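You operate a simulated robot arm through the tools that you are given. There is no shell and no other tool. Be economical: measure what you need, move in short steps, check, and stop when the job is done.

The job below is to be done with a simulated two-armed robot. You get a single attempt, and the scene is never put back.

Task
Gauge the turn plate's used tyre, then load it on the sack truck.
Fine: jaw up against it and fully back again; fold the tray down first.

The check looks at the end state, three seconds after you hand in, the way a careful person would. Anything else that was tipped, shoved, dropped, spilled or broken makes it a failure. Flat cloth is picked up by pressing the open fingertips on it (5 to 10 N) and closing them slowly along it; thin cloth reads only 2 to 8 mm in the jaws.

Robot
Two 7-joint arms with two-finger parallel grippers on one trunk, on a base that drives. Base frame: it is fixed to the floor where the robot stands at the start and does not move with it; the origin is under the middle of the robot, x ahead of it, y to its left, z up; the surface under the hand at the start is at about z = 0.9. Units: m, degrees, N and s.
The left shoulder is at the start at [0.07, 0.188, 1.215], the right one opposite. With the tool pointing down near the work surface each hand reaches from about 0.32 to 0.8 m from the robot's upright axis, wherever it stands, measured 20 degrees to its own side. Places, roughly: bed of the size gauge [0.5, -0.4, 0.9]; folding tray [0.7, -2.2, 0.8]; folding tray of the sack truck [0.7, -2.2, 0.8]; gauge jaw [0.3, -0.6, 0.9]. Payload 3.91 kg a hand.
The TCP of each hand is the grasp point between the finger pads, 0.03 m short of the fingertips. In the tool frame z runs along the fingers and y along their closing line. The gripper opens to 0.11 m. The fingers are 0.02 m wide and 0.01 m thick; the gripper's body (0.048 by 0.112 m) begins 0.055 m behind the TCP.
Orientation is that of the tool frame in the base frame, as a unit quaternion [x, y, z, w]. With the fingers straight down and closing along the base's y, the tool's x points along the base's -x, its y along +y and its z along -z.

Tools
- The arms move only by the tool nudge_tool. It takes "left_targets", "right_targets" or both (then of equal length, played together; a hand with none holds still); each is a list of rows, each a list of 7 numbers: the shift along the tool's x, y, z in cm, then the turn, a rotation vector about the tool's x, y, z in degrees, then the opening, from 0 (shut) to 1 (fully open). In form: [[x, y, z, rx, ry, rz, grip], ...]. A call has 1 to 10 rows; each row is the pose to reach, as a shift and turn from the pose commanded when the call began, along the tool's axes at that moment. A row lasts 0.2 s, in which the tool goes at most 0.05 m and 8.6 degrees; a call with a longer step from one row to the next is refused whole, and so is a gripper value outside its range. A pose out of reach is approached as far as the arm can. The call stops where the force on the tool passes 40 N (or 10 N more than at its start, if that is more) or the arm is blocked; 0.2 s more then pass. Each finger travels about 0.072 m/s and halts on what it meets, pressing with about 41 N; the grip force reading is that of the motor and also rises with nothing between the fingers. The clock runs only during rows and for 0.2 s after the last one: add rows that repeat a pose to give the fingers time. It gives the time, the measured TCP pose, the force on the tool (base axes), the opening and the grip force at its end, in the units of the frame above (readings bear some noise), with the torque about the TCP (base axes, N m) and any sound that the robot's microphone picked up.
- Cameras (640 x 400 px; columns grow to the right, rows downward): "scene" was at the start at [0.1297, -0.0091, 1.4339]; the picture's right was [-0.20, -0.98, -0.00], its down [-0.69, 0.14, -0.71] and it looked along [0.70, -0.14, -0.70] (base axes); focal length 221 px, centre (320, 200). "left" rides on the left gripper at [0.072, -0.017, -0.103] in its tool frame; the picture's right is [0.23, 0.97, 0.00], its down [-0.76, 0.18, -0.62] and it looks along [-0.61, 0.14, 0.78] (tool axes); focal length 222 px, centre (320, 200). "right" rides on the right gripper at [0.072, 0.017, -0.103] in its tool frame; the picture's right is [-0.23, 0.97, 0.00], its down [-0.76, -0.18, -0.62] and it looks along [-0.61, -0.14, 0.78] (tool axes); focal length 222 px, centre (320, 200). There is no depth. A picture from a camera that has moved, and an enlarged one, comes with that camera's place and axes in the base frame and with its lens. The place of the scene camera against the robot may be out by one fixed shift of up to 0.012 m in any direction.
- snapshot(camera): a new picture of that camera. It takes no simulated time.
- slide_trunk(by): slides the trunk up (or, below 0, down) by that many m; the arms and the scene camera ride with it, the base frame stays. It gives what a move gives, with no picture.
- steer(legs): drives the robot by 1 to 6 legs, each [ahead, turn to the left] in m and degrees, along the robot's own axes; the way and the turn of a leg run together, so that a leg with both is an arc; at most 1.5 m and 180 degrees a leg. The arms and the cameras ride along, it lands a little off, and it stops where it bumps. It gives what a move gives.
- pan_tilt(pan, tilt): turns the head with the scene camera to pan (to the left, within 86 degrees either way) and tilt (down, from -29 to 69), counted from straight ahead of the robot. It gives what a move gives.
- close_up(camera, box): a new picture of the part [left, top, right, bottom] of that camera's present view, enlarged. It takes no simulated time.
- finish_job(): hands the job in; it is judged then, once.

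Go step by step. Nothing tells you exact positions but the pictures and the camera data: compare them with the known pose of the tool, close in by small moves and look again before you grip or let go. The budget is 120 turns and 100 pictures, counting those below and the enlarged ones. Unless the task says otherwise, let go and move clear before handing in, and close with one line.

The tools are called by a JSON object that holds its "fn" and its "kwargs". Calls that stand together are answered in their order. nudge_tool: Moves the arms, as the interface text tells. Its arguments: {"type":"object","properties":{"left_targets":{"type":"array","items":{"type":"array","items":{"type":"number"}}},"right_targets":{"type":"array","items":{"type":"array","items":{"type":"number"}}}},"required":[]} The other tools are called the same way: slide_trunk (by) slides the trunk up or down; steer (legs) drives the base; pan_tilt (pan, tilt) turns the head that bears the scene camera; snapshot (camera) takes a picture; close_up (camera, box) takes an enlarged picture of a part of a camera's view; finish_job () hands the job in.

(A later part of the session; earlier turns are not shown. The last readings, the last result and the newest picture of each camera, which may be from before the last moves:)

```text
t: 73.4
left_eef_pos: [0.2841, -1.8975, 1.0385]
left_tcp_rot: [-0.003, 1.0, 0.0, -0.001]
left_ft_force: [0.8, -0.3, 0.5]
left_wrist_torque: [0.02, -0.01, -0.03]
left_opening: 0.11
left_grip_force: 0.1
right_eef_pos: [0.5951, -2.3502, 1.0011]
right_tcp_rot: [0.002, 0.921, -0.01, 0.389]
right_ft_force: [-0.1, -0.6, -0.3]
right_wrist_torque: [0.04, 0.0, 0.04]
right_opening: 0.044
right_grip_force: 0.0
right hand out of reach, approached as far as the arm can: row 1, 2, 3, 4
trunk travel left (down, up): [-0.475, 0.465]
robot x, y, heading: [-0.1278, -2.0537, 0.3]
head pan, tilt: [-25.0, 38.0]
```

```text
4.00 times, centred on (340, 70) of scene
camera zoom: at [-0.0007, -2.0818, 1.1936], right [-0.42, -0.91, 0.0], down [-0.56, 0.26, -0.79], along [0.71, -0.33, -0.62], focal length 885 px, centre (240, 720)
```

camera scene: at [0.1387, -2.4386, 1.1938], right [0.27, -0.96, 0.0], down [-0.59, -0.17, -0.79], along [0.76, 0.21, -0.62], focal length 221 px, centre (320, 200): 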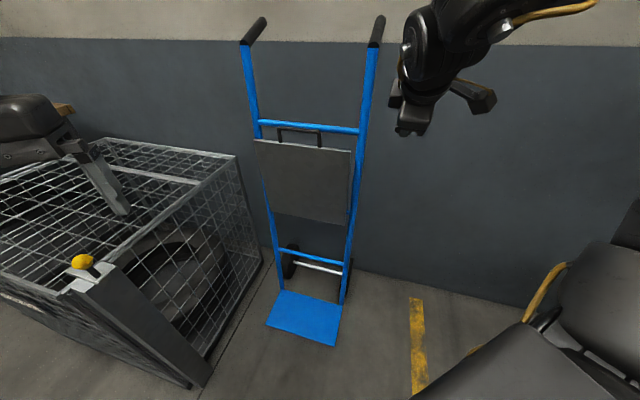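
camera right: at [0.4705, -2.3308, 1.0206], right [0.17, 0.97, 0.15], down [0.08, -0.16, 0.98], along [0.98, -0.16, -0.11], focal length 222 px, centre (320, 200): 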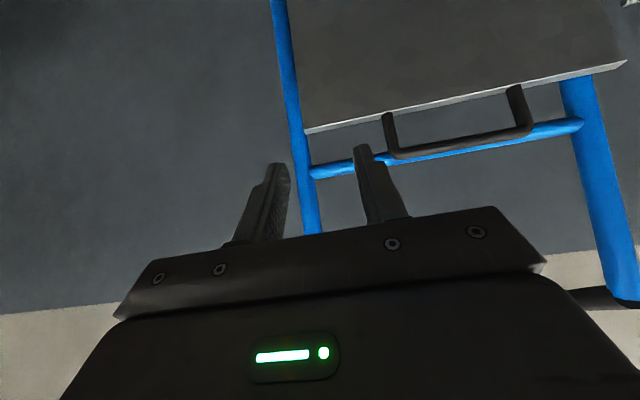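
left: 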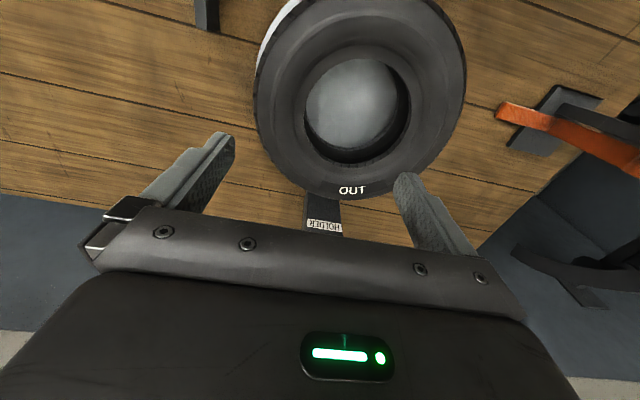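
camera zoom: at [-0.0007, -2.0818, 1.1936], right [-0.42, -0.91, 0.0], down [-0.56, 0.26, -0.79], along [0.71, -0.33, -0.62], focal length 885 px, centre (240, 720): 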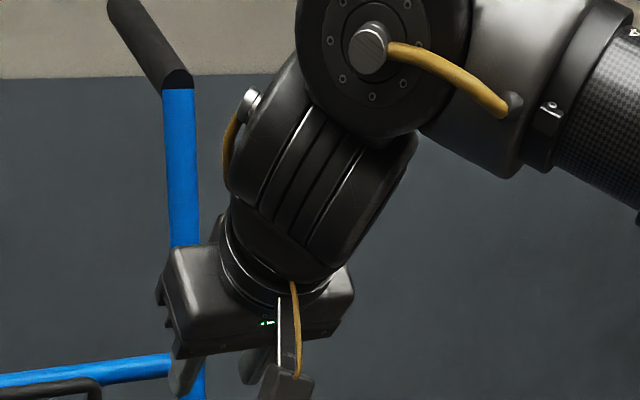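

The shoulder is too low for this; I raise the trunk so the shoulder sits ~0.3 m above the handle, then bring the hand down again.

{"fn": "slide_trunk", "kwargs": {"by": 0.25}}

{"fn": "nudge_tool", "kwargs": {"right_targets": [[3, 0, 2.6, 0, 0, 0, 0.4], [6, 0, 5.3, 0, 0, 0, 0.4], [9, 0, 8, 0, 0, 0, 0.4], [12, 0, 11, 0, 0, 0, 0.4], [15, 0.5, 14, 0, 0, 0, 0.4], [17, 2, 17, 0, 0, 0, 0.4], [17, 4, 20, 0, 0, 0, 0.4], [16, 6, 22.5, 0, 0, 0, 0.4]]}}

{"fn": "snapshot", "kwargs": {"camera": "right"}}

```text
t: 76.0
left_eef_pos: [0.284, -1.8957, 1.2884]
left_tcp_rot: [-0.004, 1.0, 0.0, 0.0]
left_ft_force: [-0.1, 0.8, 1.1]
left_wrist_torque: [0.01, 0.04, 0.0]
left_opening: 0.1102
left_grip_force: 0.0
right_eef_pos: [0.5921, -2.3485, 1.2529]
right_tcp_rot: [0.002, 0.92, -0.011, 0.391]
right_ft_force: [0.0, -1.0, -0.8]
right_wrist_torque: [0.01, 0.02, -0.01]
right_opening: 0.0441
right_grip_force: 0.1
trunk travel left (down, up): [-0.725, 0.215]
robot x, y, heading: [-0.1276, -2.0519, 0.4]
head pan, tilt: [-25.0, 38.0]
```

```text
t: 77.8
left_eef_pos: [0.2843, -1.8957, 1.2882]
left_tcp_rot: [-0.003, 1.0, 0.0, -0.001]
left_ft_force: [1.0, -1.4, 0.2]
left_wrist_torque: [0.02, 0.0, 0.01]
left_opening: 0.1102
left_grip_force: 0.0
right_eef_pos: [0.5816, -2.3508, 1.0229]
right_tcp_rot: [0.002, 0.921, -0.011, 0.39]
right_ft_force: [0.1, 0.2, -0.6]
right_wrist_torque: [-0.01, 0.0, -0.01]
right_opening: 0.0442
right_grip_force: 0.1
right hand out of reach, approached as far as the arm can: row 6, 7, 8
trunk travel left (down, up): [-0.725, 0.215]
robot x, y, heading: [-0.1279, -2.0488, 0.4]
head pan, tilt: [-25.0, 38.0]
```

```text
67 pictures are left
camera right: at [0.4573, -2.3321, 1.0417], right [0.17, 0.97, 0.15], down [0.08, -0.16, 0.98], along [0.98, -0.16, -0.1], focal length 222 px, centre (320, 200)
```

right: 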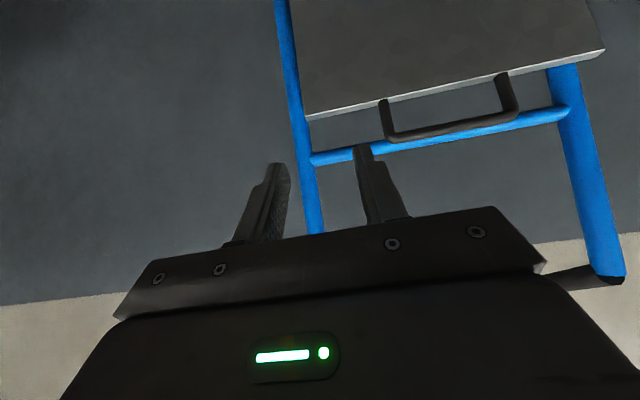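

The limit is plain reach (~0.77 m from the axis). I pull the hand back and step closer and a bit to the right, clear of the cage.

{"fn": "nudge_tool", "kwargs": {"right_targets": [[2, 0, -3.6, 0, 0, 0, 0.4], [4, 0, -7.2, 0, 0, 0, 0.4], [6, 0, -10.8, 0, 0, 0, 0.4], [8, 0, -14.4, 0, 0, 0, 0.4], [10, 0, -18, 0, 0, 0, 0.4]]}}

{"fn": "steer", "kwargs": {"legs": [[0, -47], [0.23, 0], [0, 47]]}}

{"fn": "snapshot", "kwargs": {"camera": "right"}}

```text
t: 79.0
left_eef_pos: [0.2809, -1.8958, 1.2908]
left_tcp_rot: [-0.003, 1.0, 0.0, 0.001]
left_ft_force: [-0.1, -0.6, 0.4]
left_wrist_torque: [-0.01, -0.02, -0.02]
left_opening: 0.1102
left_grip_force: 0.1
right_eef_pos: [0.387, -2.3617, 1.0766]
right_tcp_rot: [0.0, 0.92, -0.009, 0.392]
right_ft_force: [-0.4, -0.6, 0.3]
right_wrist_torque: [-0.01, -0.03, 0.01]
right_opening: 0.0442
right_grip_force: 0.0
right hand out of reach, approached as far as the arm can: row 5
trunk travel left (down, up): [-0.725, 0.215]
robot x, y, heading: [-0.1303, -2.0511, 0.2]
head pan, tilt: [-25.0, 38.0]
```

```text
t: 85.0
left_eef_pos: [0.4405, -2.0613, 1.2893]
left_tcp_rot: [-0.003, 1.0, 0.0, 0.0]
left_ft_force: [0.2, 0.8, 0.3]
left_wrist_torque: [-0.02, 0.01, -0.01]
left_opening: 0.1099
left_grip_force: 0.2
right_eef_pos: [0.5445, -2.5268, 1.0741]
right_tcp_rot: [0.002, 0.92, -0.009, 0.391]
right_ft_force: [-0.1, 0.6, -0.5]
right_wrist_torque: [0.01, 0.01, 0.01]
right_opening: 0.044
right_grip_force: 0.1
trunk travel left (down, up): [-0.725, 0.215]
robot x, y, heading: [0.0249, -2.2138, 0.3]
head pan, tilt: [-25.0, 38.0]
```

```text
66 pictures are left
camera right: at [0.4218, -2.5086, 1.0932], right [0.17, 0.97, 0.15], down [0.08, -0.16, 0.98], along [0.98, -0.15, -0.1], focal length 222 px, centre (320, 200)
```

right: 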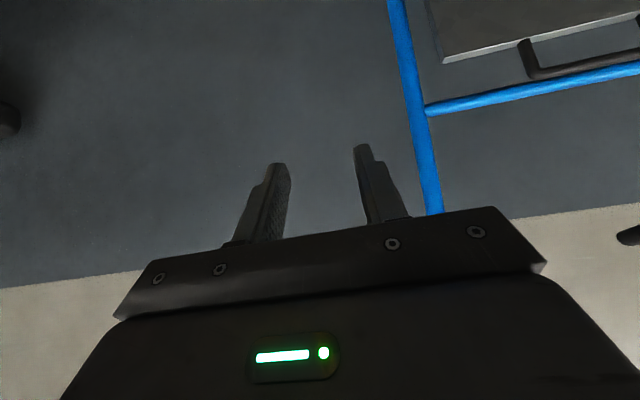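

Leg location confirmed again (0.70, −2.29, 0.945). I move across to stand just before it.

{"fn": "nudge_tool", "kwargs": {"right_targets": [[0, 4.8, 0, 0, 0, 0, 0.4], [0, 9.6, 0, 0, 0, 0, 0.4], [0, 14.4, 0, 0, 0, 0, 0.4], [-1, 19.2, 2, 0, 0, 0, 0.4], [-2.2, 24.2, 4, 0, 0, 0, 0.4], [-2.2, 24.2, 8, 0, 0, 0, 0.4], [-2.2, 24.2, 11.3, 0, 0, 0, 0.4]]}}

{"fn": "snapshot", "kwargs": {"camera": "right"}}

```text
refused: row 4 steps farther than a row can; nothing moved
```

```text
65 pictures are left
camera right: at [0.4218, -2.5086, 1.0932], right [0.17, 0.97, 0.15], down [0.08, -0.16, 0.98], along [0.98, -0.15, -0.1], focal length 222 px, centre (320, 200)
```

right: 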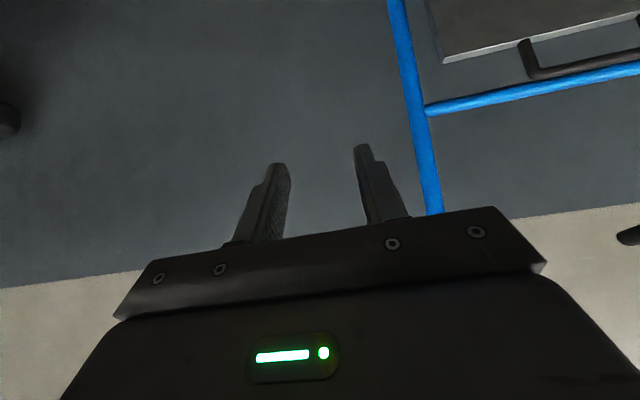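

A step was too long; I resend with smaller steps.

{"fn": "nudge_tool", "kwargs": {"right_targets": [[0, 4, 0, 0, 0, 0, 0.4], [0, 8, 0, 0, 0, 0, 0.4], [0, 12, 0, 0, 0, 0, 0.4], [-0.7, 16, 1, 0, 0, 0, 0.4], [-1.4, 20, 2, 0, 0, 0, 0.4], [-2.2, 24.2, 4, 0, 0, 0, 0.4], [-2.2, 24.2, 8, 0, 0, 0, 0.4], [-2.2, 24.2, 11.3, 0, 0, 0, 0.4]]}}

{"fn": "snapshot", "kwargs": {"camera": "right"}}

```text
t: 86.8
left_eef_pos: [0.4392, -2.0617, 1.2895]
left_tcp_rot: [-0.002, 1.0, 0.0, -0.001]
left_ft_force: [-0.2, -1.3, -0.4]
left_wrist_torque: [0.0, -0.02, -0.04]
left_opening: 0.1101
left_grip_force: 0.1
right_eef_pos: [0.6305, -2.4435, 1.0678]
right_tcp_rot: [-0.001, 0.92, -0.007, 0.391]
right_ft_force: [-0.9, 0.5, -0.3]
right_wrist_torque: [0.01, 0.03, 0.0]
right_opening: 0.0438
right_grip_force: 0.0
right hand out of reach, approached as far as the arm can: row 1, 2, 3, 4, 5, 6, 7, 8
trunk travel left (down, up): [-0.725, 0.215]
robot x, y, heading: [0.0281, -2.2179, 0.0]
head pan, tilt: [-25.0, 38.0]
```

```text
64 pictures are left
camera right: at [0.5078, -2.4259, 1.0876], right [0.16, 0.98, 0.15], down [0.08, -0.16, 0.98], along [0.98, -0.15, -0.1], focal length 222 px, centre (320, 200)
```

right: 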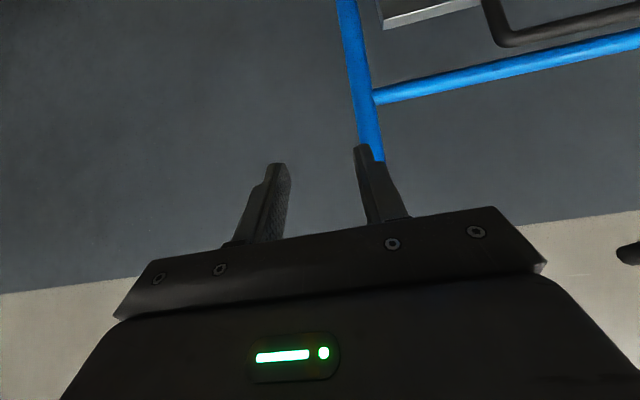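

Forward tilt limits the wrist. Gripping the leg with fingers straight down works just as well (it can still pivot in the pads), so I untilt and move above the leg.

{"fn": "nudge_tool", "kwargs": {"right_targets": [[0, 0, -1.5, 0, 7.7, 0, 0.4], [0, 0, -3, 0, 15.4, 0, 0.4], [0, 0, -4, 0, 23.1, 0, 0.4], [0, 0, -4, 0, 30.8, 0, 0.4], [0, 0, -4, 0, 38.5, 0, 0.4], [0, 0, -4, 0, 46, 0, 0.4], [0, 4, -4, 0, 46, 0, 0.4], [0, 8, -4, 0, 46, 0, 0.4], [0, 12, -4, 0, 46, 0, 0.4], [0, 15.6, -4, 0, 46, 0, 0.4]]}}

{"fn": "snapshot", "kwargs": {"camera": "right"}}

```text
t: 89.0
left_eef_pos: [0.4407, -2.0617, 1.2884]
left_tcp_rot: [-0.002, 1.0, 0.001, 0.0]
left_ft_force: [0.7, 0.8, -0.3]
left_wrist_torque: [0.0, 0.01, 0.0]
left_opening: 0.1099
left_grip_force: 0.1
right_eef_pos: [0.5356, -2.4652, 1.0804]
right_tcp_rot: [0.004, 1.0, -0.006, 0.001]
right_ft_force: [-0.5, -0.1, -0.2]
right_wrist_torque: [0.03, -0.01, 0.0]
right_opening: 0.0441
right_grip_force: 0.0
right hand out of reach, approached as far as the arm can: row 3, 4, 5, 6, 7, 8, 9, 10
trunk travel left (down, up): [-0.725, 0.215]
robot x, y, heading: [0.025, -2.2188, 0.2]
head pan, tilt: [-25.0, 38.0]
```

```text
63 pictures are left
camera right: at [0.4635, -2.4461, 1.1822], right [0.24, 0.97, -0.01], down [0.76, -0.18, 0.63], along [0.61, -0.16, -0.78], focal length 222 px, centre (320, 200)
```

right: 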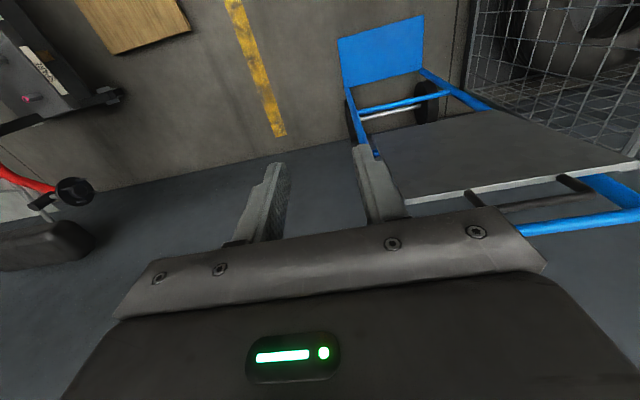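

The hand is too high relative to the shoulder. I raise the trunk 0.2 and lower the hand relative to it, then move over the leg.

{"fn": "slide_trunk", "kwargs": {"by": 0.2}}

{"fn": "nudge_tool", "kwargs": {"right_targets": [[0, 0, 4, 0, 0, 0, 0.4], [0, 0, 8, 0, 0, 0, 0.4], [0, 0, 12, 0, 0, 0, 0.4], [0, 0, 16, 0, 0, 0, 0.4], [-2, 3, 19, 0, 0, 0, 0.4], [-4, 7, 20, 0, 0, 0, 0.4], [-7, 10, 20, 0, 0, 0, 0.4], [-10, 13, 20, 0, 0, 0, 0.4], [-13, 16, 20, 0, 0, 0, 0.4], [-14.5, 17.8, 20, 0, 0, 0, 0.4]]}}

{"fn": "snapshot", "kwargs": {"camera": "right"}}

```text
t: 91.1
left_eef_pos: [0.4405, -2.0614, 1.4891]
left_tcp_rot: [-0.002, 1.0, 0.0, 0.0]
left_ft_force: [0.1, -0.7, 0.3]
left_wrist_torque: [0.0, 0.03, -0.01]
left_opening: 0.1103
left_grip_force: 0.1
right_eef_pos: [0.5344, -2.4652, 1.2798]
right_tcp_rot: [0.004, 1.0, -0.006, 0.002]
right_ft_force: [-0.6, 0.7, 0.0]
right_wrist_torque: [-0.02, 0.0, -0.03]
right_opening: 0.0441
right_grip_force: 0.0
trunk travel left (down, up): [-0.925, 0.015]
robot x, y, heading: [0.0291, -2.2157, 0.1]
head pan, tilt: [-25.0, 38.0]
```

```text
t: 93.3
left_eef_pos: [0.441, -2.0611, 1.4887]
left_tcp_rot: [-0.003, 1.0, 0.001, 0.0]
left_ft_force: [-0.8, 0.5, -0.1]
left_wrist_torque: [0.02, -0.01, -0.05]
left_opening: 0.11
left_grip_force: 0.1
right_eef_pos: [0.5364, -2.4908, 1.1666]
right_tcp_rot: [0.005, 1.0, -0.006, 0.002]
right_ft_force: [0.3, 0.3, 0.2]
right_wrist_torque: [0.0, -0.01, -0.03]
right_opening: 0.044
right_grip_force: 0.1
right hand out of reach, approached as far as the arm can: row 2, 3, 4, 5, 6, 7, 8, 9, 10
trunk travel left (down, up): [-0.925, 0.015]
robot x, y, heading: [0.0247, -2.2171, 0.3]
head pan, tilt: [-25.0, 38.0]
```

```text
62 pictures are left
camera right: at [0.4654, -2.4719, 1.269], right [0.24, 0.97, -0.01], down [0.76, -0.18, 0.63], along [0.61, -0.16, -0.78], focal length 222 px, centre (320, 200)
```

right: 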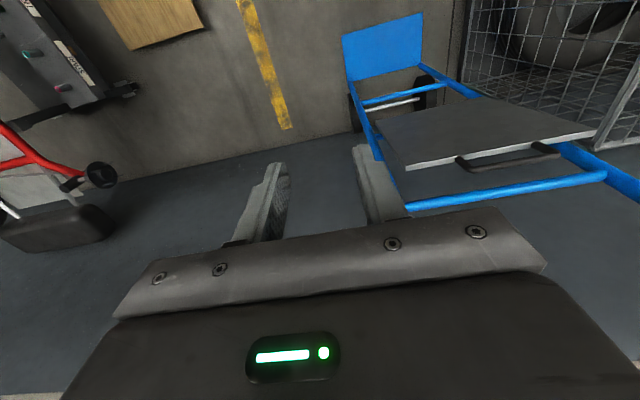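

The arm seems to be wedged at a joint limit; let me see its posture.

{"fn": "pan_tilt", "kwargs": {"pan": -35, "tilt": 20}}

{"fn": "snapshot", "kwargs": {"camera": "scene"}}

```text
t: 94.1
left_eef_pos: [0.4417, -2.0619, 1.4894]
left_tcp_rot: [-0.002, 1.0, 0.0, -0.001]
left_ft_force: [0.3, 0.0, -1.1]
left_wrist_torque: [-0.01, 0.0, -0.04]
left_opening: 0.11
left_grip_force: 0.2
right_eef_pos: [0.5376, -2.4912, 1.1661]
right_tcp_rot: [0.004, 1.0, -0.005, 0.002]
right_ft_force: [-0.1, 0.8, -0.2]
right_wrist_torque: [-0.02, -0.05, 0.0]
right_opening: 0.0441
right_grip_force: 0.1
trunk travel left (down, up): [-0.925, 0.015]
robot x, y, heading: [0.0278, -2.2171, 0.2]
head pan, tilt: [-35.0, 20.0]
```

```text
61 pictures are left
camera scene: at [0.1531, -2.263, 1.6722], right [-0.57, -0.82, 0.0], down [-0.28, 0.2, -0.94], along [0.77, -0.54, -0.34], focal length 221 px, centre (320, 200)
```

scene: 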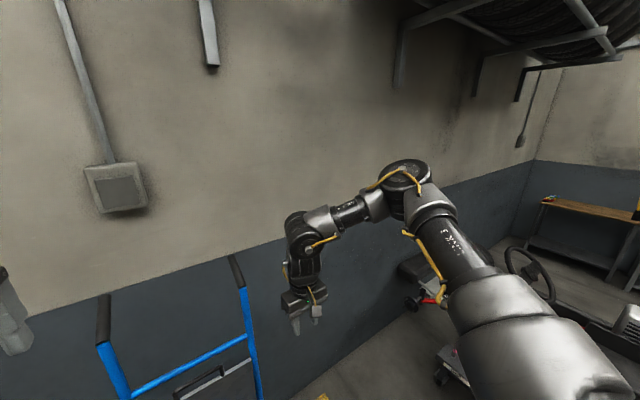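

The left arm has the better posture for reaching inward, so I'll use it on the left handle leg at (0.70, −2.165, 0.945). First lower it in front of the tray.

{"fn": "nudge_tool", "kwargs": {"left_targets": [[0, 0, 4.5, 0, 0, 0, 0.4], [0, 0, 9, 0, 0, 0, 0.4], [0, 0, 13.5, 0, 0, 0, 0.4], [0, -1, 18, 0, 0, 0, 0.4], [0, -3, 22, 0, 0, 0, 0.4], [0, -5, 26, 0, 0, 0, 0.4], [0, -7, 30, 0, 0, 0, 0.4], [-2, -9, 34, 0, 0, 0, 0.4], [-5, -10, 37, 0, 0, 0, 0.4], [-9, -10, 39, 0, 0, 0, 0.4]]}}

{"fn": "snapshot", "kwargs": {"camera": "left"}}

```text
t: 96.3
left_eef_pos: [0.5324, -2.1645, 1.102]
left_tcp_rot: [-0.001, 1.0, 0.0, 0.0]
left_ft_force: [-0.5, 0.3, -0.4]
left_wrist_torque: [0.02, 0.01, -0.03]
left_opening: 0.044
left_grip_force: 0.1
right_eef_pos: [0.5365, -2.4922, 1.1666]
right_tcp_rot: [0.005, 1.0, -0.004, 0.003]
right_ft_force: [0.2, -0.2, 0.8]
right_wrist_torque: [0.01, 0.0, 0.0]
right_opening: 0.0441
right_grip_force: 0.1
trunk travel left (down, up): [-0.925, 0.015]
robot x, y, heading: [0.0292, -2.219, 0.1]
head pan, tilt: [-35.0, 20.0]
```

```text
60 pictures are left
camera left: at [0.461, -2.1831, 1.205], right [-0.23, 0.97, 0.0], down [0.76, 0.18, 0.62], along [0.61, 0.14, -0.78], focal length 222 px, centre (320, 200)
```

left: 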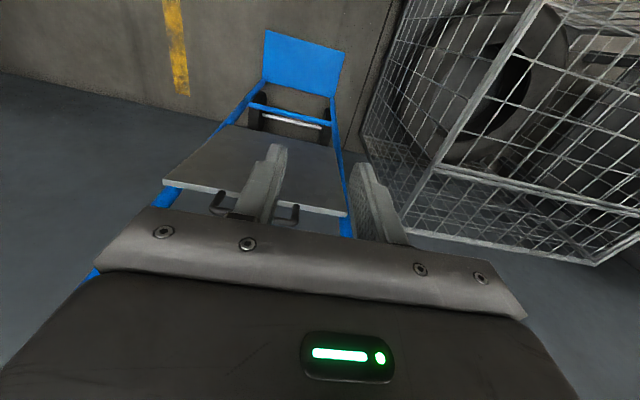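

The left arm reaches easily; the leg reads (0.70, −2.17, 0.945). I move above it.

{"fn": "nudge_tool", "kwargs": {"left_targets": [[-4, 0, 0, 0, 0, 0, 0.4], [-8, 0, 0, 0, 0, 0, 0.4], [-12, -0.3, 1, 0, 0, 0, 0.4], [-15.5, -0.5, 3, 0, 0, 0, 0.4], [-16.3, -0.5, 5, 0, 0, 0, 0.4]]}}

{"fn": "snapshot", "kwargs": {"camera": "left"}}

{"fn": "pan_tilt", "kwargs": {"pan": 0, "tilt": 50}}

{"fn": "snapshot", "kwargs": {"camera": "scene"}}

```text
t: 97.5
left_eef_pos: [0.5946, -2.1917, 1.0988]
left_tcp_rot: [-0.005, 1.0, -0.001, 0.001]
left_ft_force: [-0.2, 0.1, 0.0]
left_wrist_torque: [-0.01, 0.0, -0.02]
left_opening: 0.0439
left_grip_force: 0.0
left hand out of reach, approached as far as the arm can: row 2, 3, 4, 5
right_eef_pos: [0.5369, -2.4911, 1.1672]
right_tcp_rot: [0.004, 1.0, -0.006, 0.001]
right_ft_force: [0.3, 0.7, 0.3]
right_wrist_torque: [0.0, 0.01, 0.01]
right_opening: 0.044
right_grip_force: 0.1
trunk travel left (down, up): [-0.925, 0.015]
robot x, y, heading: [0.026, -2.2144, 0.3]
head pan, tilt: [-35.0, 20.0]
```

```text
59 pictures are left
camera left: at [0.5225, -2.2099, 1.2042], right [-0.24, 0.97, 0.0], down [0.76, 0.18, 0.62], along [0.61, 0.15, -0.78], focal length 222 px, centre (320, 200)
```

left: 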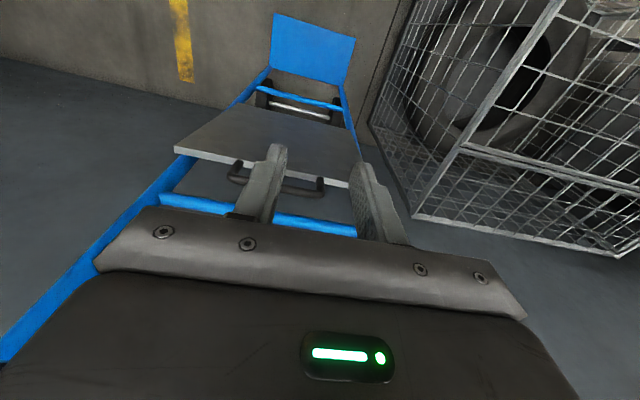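

```text
t: 98.5
left_eef_pos: [0.5937, -2.1918, 1.1008]
left_tcp_rot: [-0.005, 1.0, -0.001, 0.001]
left_ft_force: [-0.4, 0.6, 0.1]
left_wrist_torque: [0.01, -0.01, 0.0]
left_opening: 0.0441
left_grip_force: 0.1
right_eef_pos: [0.5372, -2.4923, 1.1681]
right_tcp_rot: [0.005, 1.0, -0.006, 0.001]
right_ft_force: [-0.7, 0.9, 0.4]
right_wrist_torque: [0.0, 0.0, 0.0]
right_opening: 0.0437
right_grip_force: 0.0
trunk travel left (down, up): [-0.925, 0.015]
robot x, y, heading: [0.0273, -2.2206, 0.2]
head pan, tilt: [0.0, 50.0]
```

```text
58 pictures are left
camera scene: at [0.1539, -2.2097, 1.6267], right [0.0, -1.0, 0.0], down [-0.77, 0.0, -0.64], along [0.64, 0.0, -0.77], focal length 221 px, centre (320, 200)
```

scene: 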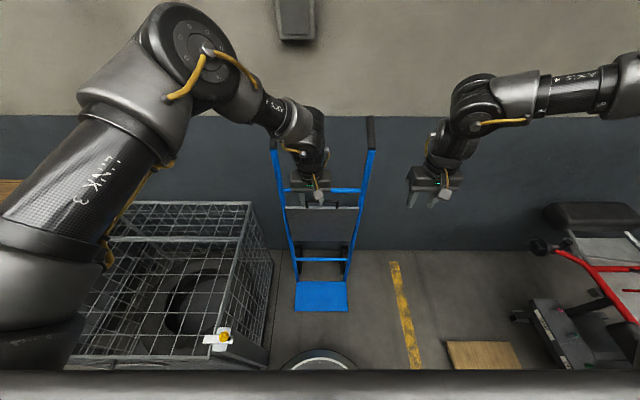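

The limit is about 20° to the own side, so I shift the base right to about y = −2.42 so that the left leg lies 20° left.

{"fn": "steer", "kwargs": {"legs": [[0, -84], [0.2, 0], [0, 84]]}}

{"fn": "snapshot", "kwargs": {"camera": "left"}}

```text
t: 107.2
left_eef_pos: [0.6223, -2.3826, 1.1007]
left_tcp_rot: [-0.01, 1.0, 0.001, 0.0]
left_ft_force: [-0.7, -0.2, -0.2]
left_wrist_torque: [0.01, 0.0, -0.01]
left_opening: 0.0438
left_grip_force: 0.1
right_eef_pos: [0.5687, -2.6842, 1.1674]
right_tcp_rot: [-0.002, 1.0, -0.006, 0.0]
right_ft_force: [-0.4, 0.4, -0.3]
right_wrist_torque: [0.05, 0.0, -0.02]
right_opening: 0.0438
right_grip_force: 0.0
trunk travel left (down, up): [-0.925, 0.015]
robot x, y, heading: [0.0544, -2.4152, 0.8]
head pan, tilt: [0.0, 50.0]
```

```text
57 pictures are left
camera left: at [0.5512, -2.403, 1.2042], right [-0.25, 0.97, 0.0], down [0.76, 0.19, 0.62], along [0.61, 0.15, -0.78], focal length 222 px, centre (320, 200)
```

left: 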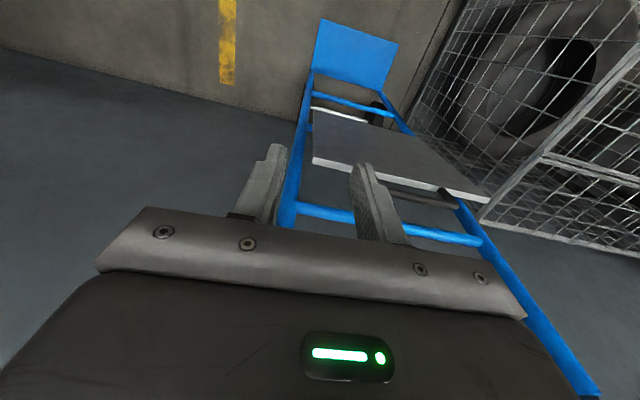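

Leg again at (0.70, −2.169). I move above it.

{"fn": "nudge_tool", "kwargs": {"left_targets": [[-1, 4, 0, 0, 0, 0, 0.4], [-2, 8, 0, 0, 0, 0, 0.4], [-3, 12, 0, 0, 0, 0, 0.4], [-5, 16, 1, 0, 0, 0, 0.4], [-7, 20, 2, 0, 0, 0, 0.4], [-8.2, 21.2, 4.5, 0, 0, 0, 0.4], [-8.2, 21.2, 7, 0, 0, -0.8, 0.4]]}}

{"fn": "snapshot", "kwargs": {"camera": "left"}}

{"fn": "close_up", "kwargs": {"camera": "scene", "box": [200, 140, 360, 240]}}

```text
t: 108.8
left_eef_pos: [0.5815, -2.3079, 1.102]
left_tcp_rot: [-0.017, 1.0, 0.0, 0.002]
left_ft_force: [0.3, -0.1, -0.2]
left_wrist_torque: [0.02, 0.0, 0.01]
left_opening: 0.0441
left_grip_force: 0.0
left hand out of reach, approached as far as the arm can: row 1, 2, 3, 4, 5, 6, 7
right_eef_pos: [0.5701, -2.6836, 1.1664]
right_tcp_rot: [-0.001, 1.0, -0.006, 0.0]
right_ft_force: [0.2, -0.4, 0.3]
right_wrist_torque: [0.04, 0.0, 0.03]
right_opening: 0.0441
right_grip_force: 0.0
trunk travel left (down, up): [-0.925, 0.015]
robot x, y, heading: [0.0558, -2.4156, 0.7]
head pan, tilt: [0.0, 50.0]
```

```text
56 pictures are left
camera left: at [0.5094, -2.3288, 1.2064], right [-0.26, 0.97, 0.0], down [0.75, 0.2, 0.63], along [0.61, 0.16, -0.78], focal length 222 px, centre (320, 200)
```

left: 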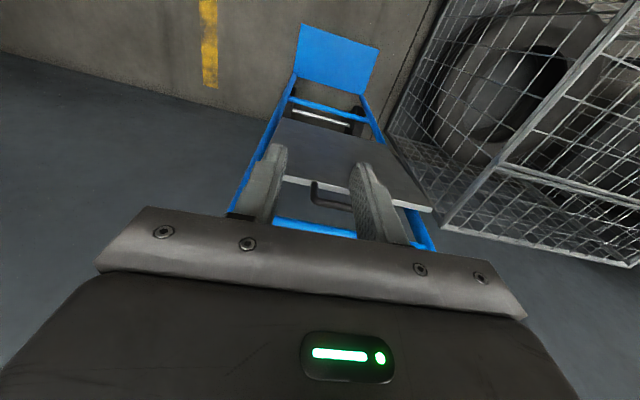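

```text
4.00 times, centred on (280, 190) of scene
camera zoom: at [0.1835, -2.4054, 1.6267], right [0.01, -1.0, 0.0], down [-0.77, -0.01, -0.64], along [0.64, 0.01, -0.77], focal length 885 px, centre (480, 240)
```

zoom: 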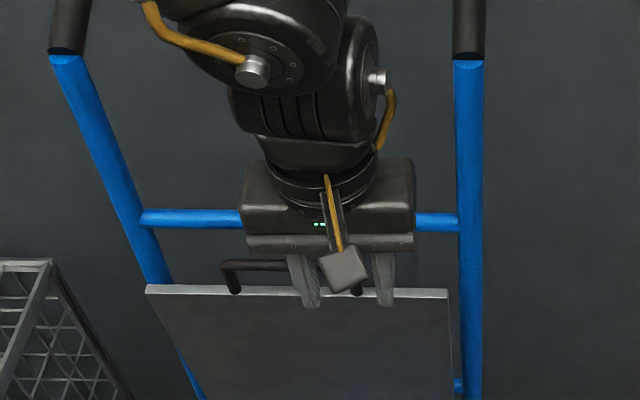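

Pattern: both wrists hit a limit when the hand must turn clockwise. So I'll turn the left hand 90° counter‑clockwise and grip the bar itself from above (fingers closing along x).

{"fn": "nudge_tool", "kwargs": {"left_targets": [[2, 0, 0, 0, 0, -8.5, 0.4], [4, 0, 0, 0, 0, -17, 0.4], [6, 0, 0, 0, 0, -25.5, 0.4], [8, 0, 0, 0, 0, -34, 0.4], [8, 0, 0, 0, 0, -42.5, 0.4], [8, 0, 0, 0, 0, -51, 0.4], [8, 0, 0, 0, 0, -59.5, 0.4], [8, 0, 0, 0, 0, -68, 0.4], [8, 0, 0, 0, 0, -76.5, 0.4], [8, 0, 0, 0, 0, -85, 0.4]]}}

{"fn": "nudge_tool", "kwargs": {"left_targets": [[0, 0, 0, 0, 0, -3.8, 0.4], [-4, -2, 0, 0, 0, -3.8, 0.4], [-8, -4, 0, 0, 0, -3.8, 0.4], [-8, -8, 0, 0, 0, -3.8, 0.4], [-8, -12, 0, 0, 0, -3.8, 0.4], [-8, -16, 1.5, 0, 0, -3.8, 0.4], [-8, -20, 3, 0, 0, -3.8, 0.4]]}}

{"fn": "snapshot", "kwargs": {"camera": "left"}}

```text
t: 111.0
left_eef_pos: [0.4986, -2.3165, 1.1042]
left_tcp_rot: [-0.689, 0.724, 0.0, 0.0]
left_ft_force: [-0.9, -0.5, -0.6]
left_wrist_torque: [0.0, -0.03, 0.06]
left_opening: 0.0443
left_grip_force: 0.0
right_eef_pos: [0.5698, -2.6836, 1.167]
right_tcp_rot: [0.0, 1.0, -0.005, 0.001]
right_ft_force: [0.8, -0.5, -0.6]
right_wrist_torque: [-0.01, 0.02, 0.0]
right_opening: 0.044
right_grip_force: 0.1
trunk travel left (down, up): [-0.925, 0.015]
robot x, y, heading: [0.0552, -2.4146, 0.8]
head pan, tilt: [0.0, 50.0]
```

```text
t: 112.6
left_eef_pos: [0.7057, -2.2516, 1.0754]
left_tcp_rot: [0.711, -0.703, 0.0, 0.001]
left_ft_force: [0.6, 0.7, -0.2]
left_wrist_torque: [-0.01, -0.01, 0.0]
left_opening: 0.0442
left_grip_force: 0.1
right_eef_pos: [0.5718, -2.686, 1.1659]
right_tcp_rot: [0.0, 1.0, -0.004, 0.002]
right_ft_force: [0.4, -0.4, 0.4]
right_wrist_torque: [0.0, 0.04, 0.01]
right_opening: 0.0443
right_grip_force: 0.0
trunk travel left (down, up): [-0.925, 0.015]
robot x, y, heading: [0.0553, -2.4151, 0.9]
head pan, tilt: [0.0, 50.0]
```

```text
54 pictures are left
camera left: at [0.7243, -2.3238, 1.1786], right [-0.97, -0.24, 0.0], down [-0.19, 0.76, 0.62], along [-0.15, 0.61, -0.78], focal length 222 px, centre (320, 200)
```

left: 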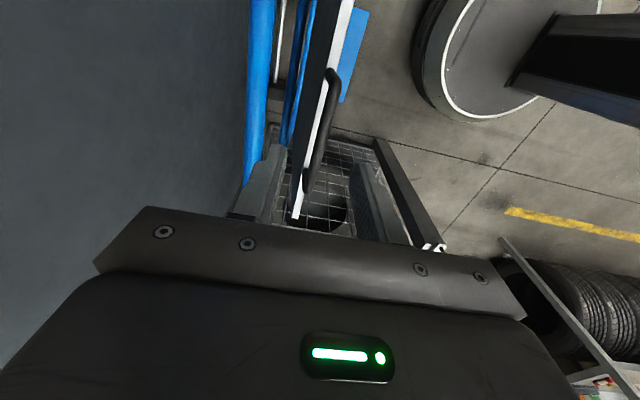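

The bar lies between the fingers (x≈0.701). I lower until the bar sits near the fingertips and close on it.

{"fn": "nudge_tool", "kwargs": {"left_targets": [[0, 0.4, 3, 0, 0, 0, 0.4], [0, 0.4, 6, 0, 0, 0, 0.4], [0, 0.4, 9, 0, 0, 0, 0.4], [0, 0.4, 10.5, 0, 0, 0, 0.4]]}}

{"fn": "snapshot", "kwargs": {"camera": "left"}}

{"fn": "close_up", "kwargs": {"camera": "scene", "box": [200, 140, 360, 240]}}

```text
t: 113.6
left_eef_pos: [0.698, -2.2484, 0.9702]
left_tcp_rot: [0.712, -0.703, 0.001, -0.001]
left_ft_force: [0.4, 0.3, -0.3]
left_wrist_torque: [0.01, 0.02, -0.03]
left_opening: 0.0441
left_grip_force: 0.1
right_eef_pos: [0.5701, -2.6831, 1.1686]
right_tcp_rot: [-0.001, 1.0, -0.005, 0.002]
right_ft_force: [-1.2, 0.0, -0.1]
right_wrist_torque: [0.02, 0.01, -0.01]
right_opening: 0.0438
right_grip_force: 0.1
trunk travel left (down, up): [-0.925, 0.015]
robot x, y, heading: [0.0595, -2.4125, 1.0]
head pan, tilt: [0.0, 50.0]
```

```text
53 pictures are left
camera left: at [0.7168, -2.3212, 1.0741], right [-0.97, -0.24, 0.0], down [-0.19, 0.76, 0.62], along [-0.15, 0.6, -0.78], focal length 222 px, centre (320, 200)
```

left: 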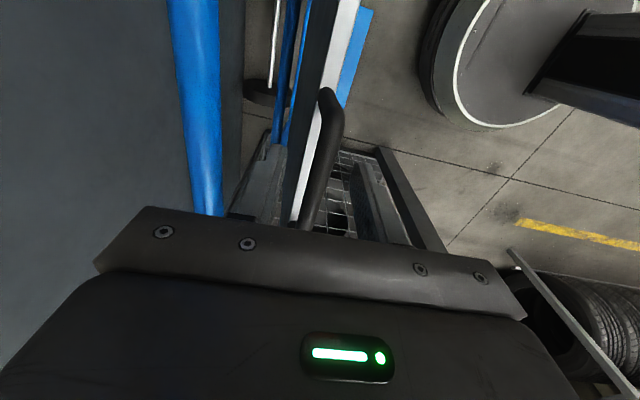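

```text
4.00 times, centred on (280, 190) of scene
camera zoom: at [0.1828, -2.4053, 1.6268], right [0.01, -1.0, 0.0], down [-0.77, -0.01, -0.64], along [0.64, 0.01, -0.77], focal length 885 px, centre (480, 240)
```

zoom: 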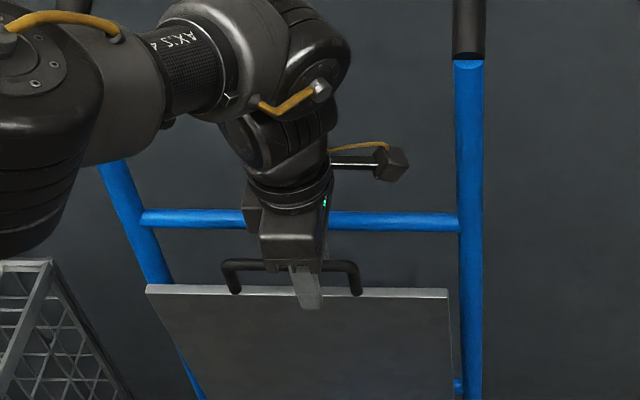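

The bar is between the fingers. I close.

{"fn": "nudge_tool", "kwargs": {"left_targets": [[0, 0, 0, 0, 0, 0, 0.25], [0, 0, 0, 0, 0, 0, 0.1], [0, 0, 0, 0, 0, 0, 0.0], [0, 0, 0, 0, 0, 0, 0.0]]}}

{"fn": "close_up", "kwargs": {"camera": "left", "box": [200, 60, 440, 240]}}

```text
t: 114.6
left_eef_pos: [0.698, -2.2504, 0.9703]
left_tcp_rot: [0.711, -0.703, 0.001, 0.001]
left_ft_force: [-0.2, -1.4, -1.3]
left_wrist_torque: [0.06, -0.06, -1.0]
left_opening: 0.0119
left_grip_force: 45.4
right_eef_pos: [0.5708, -2.6835, 1.1677]
right_tcp_rot: [-0.001, 1.0, -0.005, 0.001]
right_ft_force: [0.8, 0.4, -0.5]
right_wrist_torque: [-0.01, 0.01, 0.0]
right_opening: 0.0436
right_grip_force: 0.0
trunk travel left (down, up): [-0.925, 0.015]
robot x, y, heading: [0.0577, -2.416, 0.8]
head pan, tilt: [0.0, 50.0]
```

```text
2.22 times, centred on (320, 150) of left
camera zoom: at [0.7168, -2.3223, 1.074], right [-0.97, -0.24, 0.0], down [-0.19, 0.76, 0.62], along [-0.15, 0.6, -0.78], focal length 494 px, centre (320, 311)
```

zoom: 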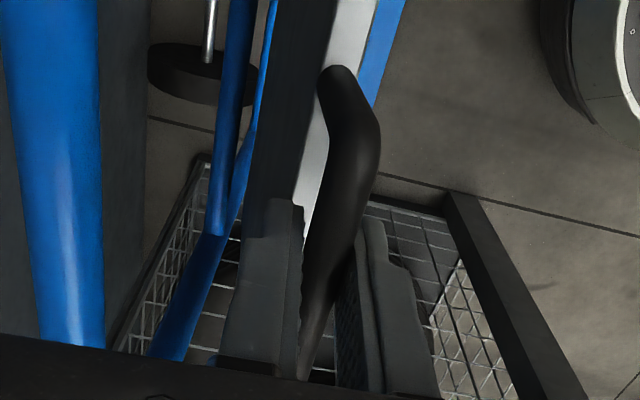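

Gripped (11.9 mm). I start pulling it forward and down along the arc about the hinge, watching the force.

{"fn": "nudge_tool", "kwargs": {"left_targets": [[0, 1.2, 0, 0, 0, 0, 0], [0, 2.3, 0.2, 0, 0, 0, 0], [0, 3.4, 0.3, 0, 0, 0, 0], [0, 4.5, 0.5, 0, 0, 0, 0], [0, 5.9, 0.8, 0, 0, 0, 0], [0, 7.3, 1.1, 0, 0, 0, 0], [0, 8.7, 1.5, 0, 0, 0, 0], [0, 10, 1.95, 0, 0, 0, 0]]}}

{"fn": "snapshot", "kwargs": {"camera": "scene"}}

```text
t: 116.4
left_eef_pos: [0.6006, -2.2477, 0.9485]
left_tcp_rot: [0.712, -0.702, 0.001, 0.0]
left_ft_force: [3.8, 0.0, -8.8]
left_wrist_torque: [0.32, -0.08, -0.95]
left_opening: 0.0118
left_grip_force: 45.1
right_eef_pos: [0.5709, -2.6829, 1.1659]
right_tcp_rot: [-0.001, 1.0, -0.006, 0.001]
right_ft_force: [0.4, 0.0, 0.4]
right_wrist_torque: [-0.03, 0.02, 0.03]
right_opening: 0.0442
right_grip_force: 0.2
trunk travel left (down, up): [-0.925, 0.015]
robot x, y, heading: [0.0547, -2.4171, 0.9]
head pan, tilt: [0.0, 50.0]
```

```text
50 pictures are left
camera scene: at [0.1854, -2.4056, 1.6264], right [0.01, -1.0, 0.0], down [-0.77, -0.01, -0.64], along [0.64, 0.01, -0.77], focal length 221 px, centre (320, 200)
```

scene: 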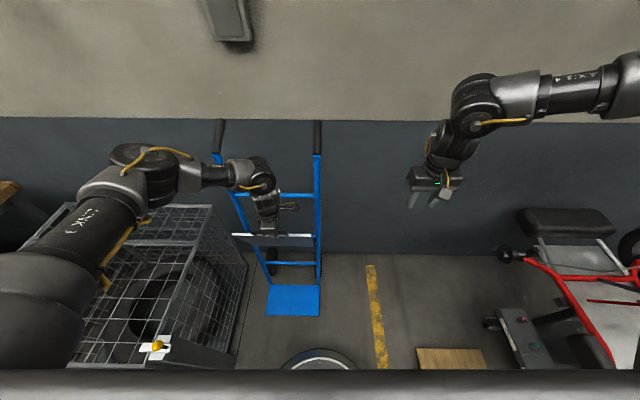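

The tray swings freely. Continue the arc.

{"fn": "nudge_tool", "kwargs": {"left_targets": [[0, 1.3, 0.7, 0, 0, 0, 0], [0, 2.6, 1.3, 0, 0, 0, 0], [0, 5.2, 2.7, 0, 0, 0, 0], [0, 7.5, 4.3, 0, 0, 0, 0], [0, 9.8, 6.0, 0, 0, 0, 0], [0, 11.9, 7.9, 0, 0, 0, 0], [0, 13.8, 10.0, 0, 0, 0, 0]]}}

```text
t: 118.0
left_eef_pos: [0.4611, -2.248, 0.8502]
left_tcp_rot: [0.712, -0.702, 0.001, 0.0]
left_ft_force: [-3.9, 16.5, 1.9]
left_wrist_torque: [0.12, 0.01, -0.85]
left_opening: 0.0118
left_grip_force: 45.4
right_eef_pos: [0.5679, -2.6809, 1.1671]
right_tcp_rot: [0.0, 1.0, -0.006, 0.003]
right_ft_force: [0.3, 0.8, 0.0]
right_wrist_torque: [-0.02, 0.01, 0.01]
right_opening: 0.0441
right_grip_force: 0.1
trunk travel left (down, up): [-0.925, 0.015]
robot x, y, heading: [0.0582, -2.4165, 1.0]
head pan, tilt: [0.0, 50.0]
```

Slight side load; I correct by 3 mm and continue down.

{"fn": "nudge_tool", "kwargs": {"left_targets": [[-0.2, 1.8, 2.3, 0, 0, 0, 0], [-0.3, 3.3, 4.7, 0, 0, 0, 0], [-0.3, 4.6, 7.2, 0, 0, 0, 0], [-0.3, 5.7, 9.8, 0, 0, 0, 0]]}}

{"fn": "snapshot", "kwargs": {"camera": "scene"}}

```text
t: 119.0
left_eef_pos: [0.4011, -2.2486, 0.7537]
left_tcp_rot: [0.71, -0.704, 0.001, 0.002]
left_ft_force: [-23.2, 8.0, 7.9]
left_wrist_torque: [-0.35, 0.15, -0.92]
left_opening: 0.0119
left_grip_force: 44.5
right_eef_pos: [0.5669, -2.6831, 1.1685]
right_tcp_rot: [-0.001, 1.0, -0.005, 0.003]
right_ft_force: [0.8, 0.5, -0.1]
right_wrist_torque: [0.0, 0.04, 0.0]
right_opening: 0.0441
right_grip_force: 0.1
trunk travel left (down, up): [-0.925, 0.015]
robot x, y, heading: [0.0551, -2.4153, 0.8]
head pan, tilt: [0.0, 50.0]
```

```text
49 pictures are left
camera scene: at [0.1783, -2.4052, 1.6272], right [0.01, -1.0, 0.0], down [-0.76, -0.01, -0.64], along [0.64, 0.01, -0.76], focal length 221 px, centre (320, 200)
```

scene: 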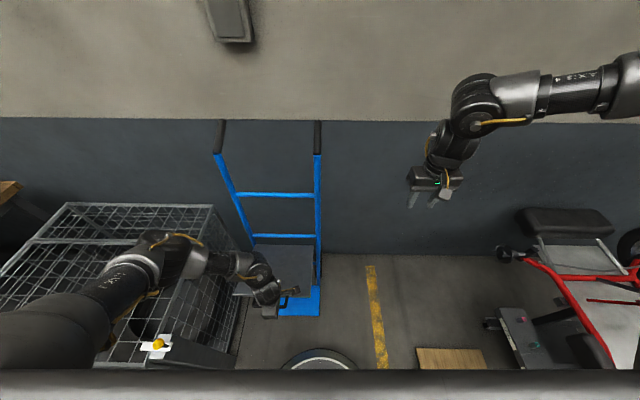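

Nearly there; I let the arc widen a little and go further down in small steps.

{"fn": "nudge_tool", "kwargs": {"left_targets": [[-0.2, 0.8, 1.3, 0, 0, 0, 0], [-0.2, 1.4, 2.7, 0, 0, 0, 0], [-0.2, 2, 4.1, 0, 0, 0, 0], [-0.2, 2.5, 5.5, 0, 0, 0, 0]]}}

{"fn": "pan_tilt", "kwargs": {"pan": 25, "tilt": 55}}

{"fn": "snapshot", "kwargs": {"camera": "scene"}}

```text
t: 120.0
left_eef_pos: [0.3826, -2.2483, 0.6973]
left_tcp_rot: [0.711, -0.703, 0.002, 0.0]
left_ft_force: [-1.9, -2.6, -0.9]
left_wrist_torque: [0.09, -0.09, -0.89]
left_opening: 0.0118
left_grip_force: 45.4
right_eef_pos: [0.5689, -2.6842, 1.1674]
right_tcp_rot: [0.0, 1.0, -0.004, 0.002]
right_ft_force: [1.3, 0.9, -0.2]
right_wrist_torque: [-0.04, -0.01, 0.02]
right_opening: 0.0441
right_grip_force: 0.1
trunk travel left (down, up): [-0.925, 0.015]
robot x, y, heading: [0.0569, -2.4133, 0.8]
head pan, tilt: [0.0, 50.0]
```

```text
t: 120.9
left_eef_pos: [0.3828, -2.2477, 0.6981]
left_tcp_rot: [0.711, -0.703, 0.002, 0.0]
left_ft_force: [7.0, -5.4, -4.1]
left_wrist_torque: [-0.1, -0.1, -0.91]
left_opening: 0.0119
left_grip_force: 44.6
right_eef_pos: [0.5706, -2.6838, 1.1665]
right_tcp_rot: [-0.002, 1.0, -0.005, 0.002]
right_ft_force: [-1.0, 0.2, 0.5]
right_wrist_torque: [0.0, 0.02, -0.03]
right_opening: 0.0442
right_grip_force: 0.1
trunk travel left (down, up): [-0.925, 0.015]
robot x, y, heading: [0.0565, -2.4144, 0.5]
head pan, tilt: [25.0, 55.0]
```

```text
48 pictures are left
camera scene: at [0.1724, -2.3766, 1.6201], right [0.43, -0.9, 0.0], down [-0.74, -0.35, -0.57], along [0.52, 0.25, -0.82], focal length 221 px, centre (320, 200)
```

scene: 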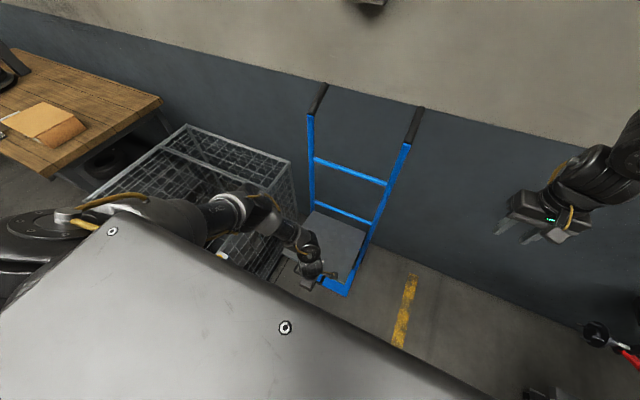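

Tray nearly flat. Continue down until it meets its stop.

{"fn": "nudge_tool", "kwargs": {"left_targets": [[0, 0.2, 1.0, 0, 0, 0, 0], [0, 0.4, 2.0, 0, 0, 0, 0], [0, 0.5, 3.0, 0, 0, 0, 0], [0, 0.6, 4.0, 0, 0, 0, 0], [0, 0.6, 5.0, 0, 0, 0, 0], [0, 0.6, 6.0, 0, 0, 0, 0], [0, 0.5, 7.0, 0, 0, 0, 0]]}}

{"fn": "snapshot", "kwargs": {"camera": "left"}}

```text
t: 122.5
left_eef_pos: [0.3714, -2.2477, 0.6278]
left_tcp_rot: [0.711, -0.703, -0.001, 0.001]
left_ft_force: [-14.9, -1.9, -1.9]
left_wrist_torque: [0.54, 0.04, -0.84]
left_opening: 0.012
left_grip_force: 44.9
right_eef_pos: [0.5683, -2.6836, 1.1677]
right_tcp_rot: [-0.001, 1.0, -0.005, 0.003]
right_ft_force: [-0.1, -0.2, -0.3]
right_wrist_torque: [0.0, -0.03, 0.01]
right_opening: 0.044
right_grip_force: 0.1
trunk travel left (down, up): [-0.925, 0.015]
robot x, y, heading: [0.0553, -2.4151, 0.9]
head pan, tilt: [25.0, 55.0]
```

```text
47 pictures are left
camera left: at [0.3908, -2.3209, 0.73], right [-0.97, -0.24, 0.0], down [-0.18, 0.76, 0.62], along [-0.15, 0.6, -0.78], focal length 222 px, centre (320, 200)
```

left: 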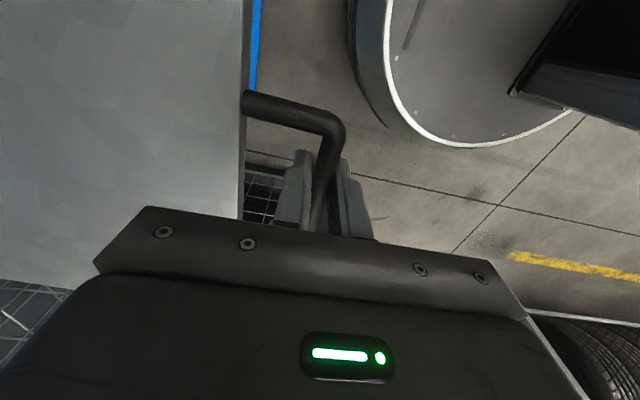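

No stop felt yet; I go on down gently until it resists.

{"fn": "nudge_tool", "kwargs": {"left_targets": [[0, 0.4, 0.6, 0, 0, 0, 0], [0, 0.4, 1.2, 0, 0, 0, 0], [0, 0.4, 1.8, 0, 0, 0, 0], [0, 0.4, 2.4, 0, 0, 0, 0], [0, 0.3, 3.0, 0, 0, 0, 0]]}}

```text
t: 123.4
left_eef_pos: [0.3701, -2.2473, 0.6101]
left_tcp_rot: [0.711, -0.703, 0.001, 0.0]
left_ft_force: [-6.5, 3.2, 31.1]
left_wrist_torque: [-0.01, 0.04, -0.94]
left_opening: 0.0117
left_grip_force: 45.6
right_eef_pos: [0.5675, -2.6833, 1.1688]
right_tcp_rot: [-0.001, 1.0, -0.006, 0.003]
right_ft_force: [0.7, 0.5, -0.8]
right_wrist_torque: [0.01, 0.01, 0.01]
right_opening: 0.0441
right_grip_force: 0.0
trunk travel left (down, up): [-0.925, 0.015]
robot x, y, heading: [0.0555, -2.4126, 0.5]
head pan, tilt: [25.0, 55.0]
stopped in row 4 (left hand): the force on the tool passed its limit at 56 N (the readings are from after the stop); the commanded pose is now the measured one
```

It hit its stop: the tray is down at z≈0.6. I open and lift away.

{"fn": "nudge_tool", "kwargs": {"left_targets": [[0, 0, 0, 0, 0, 0, 0.2], [0, 0, 0, 0, 0, 0, 0.3], [0, 0, 0, 0, 0, 0, 0.3], [0, 0, -3, 0, 0, 0, 0.3], [0, 0, -7, 0, 0, 0, 0.3], [0, 0, -11, 0, 0, 0, 0.3], [0, 0, -15, 0, 0, 0, 0.3], [0, 0, -19, 0, 0, 0, 0.3], [0, 0, -23, 0, 0, 0, 0.5], [0, 0, -27, 0, 0, 0, 0.5]]}}

{"fn": "snapshot", "kwargs": {"camera": "left"}}

{"fn": "snapshot", "kwargs": {"camera": "scene"}}

```text
t: 125.6
left_eef_pos: [0.3715, -2.2491, 0.8795]
left_tcp_rot: [0.711, -0.703, 0.0, 0.0]
left_ft_force: [-0.2, 0.1, -0.2]
left_wrist_torque: [-0.05, 0.03, -0.03]
left_opening: 0.055
left_grip_force: 0.1
right_eef_pos: [0.5704, -2.6826, 1.1673]
right_tcp_rot: [-0.001, 1.0, -0.006, 0.002]
right_ft_force: [0.2, 1.0, 0.2]
right_wrist_torque: [-0.03, -0.01, 0.0]
right_opening: 0.0441
right_grip_force: 0.1
trunk travel left (down, up): [-0.925, 0.015]
robot x, y, heading: [0.0563, -2.4139, 0.8]
head pan, tilt: [25.0, 55.0]
```

```text
46 pictures are left
camera left: at [0.3905, -2.3217, 0.9826], right [-0.97, -0.24, 0.0], down [-0.19, 0.76, 0.62], along [-0.15, 0.6, -0.78], focal length 222 px, centre (320, 200)
```

left: 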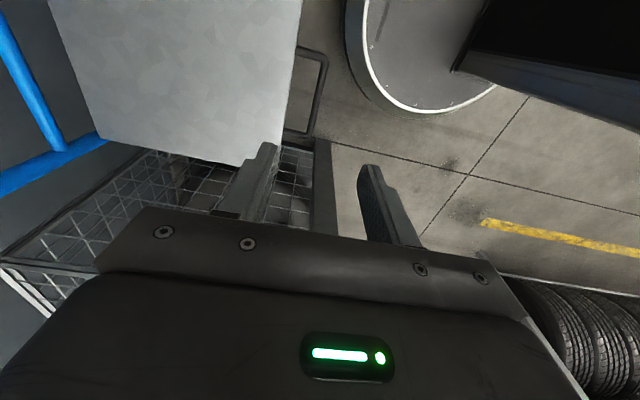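

```text
45 pictures are left
camera scene: at [0.1708, -2.376, 1.6201], right [0.43, -0.9, 0.0], down [-0.74, -0.36, -0.57], along [0.52, 0.25, -0.82], focal length 221 px, centre (320, 200)
```

scene: 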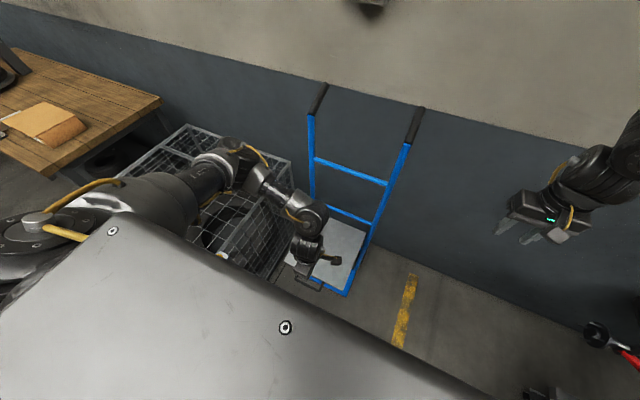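

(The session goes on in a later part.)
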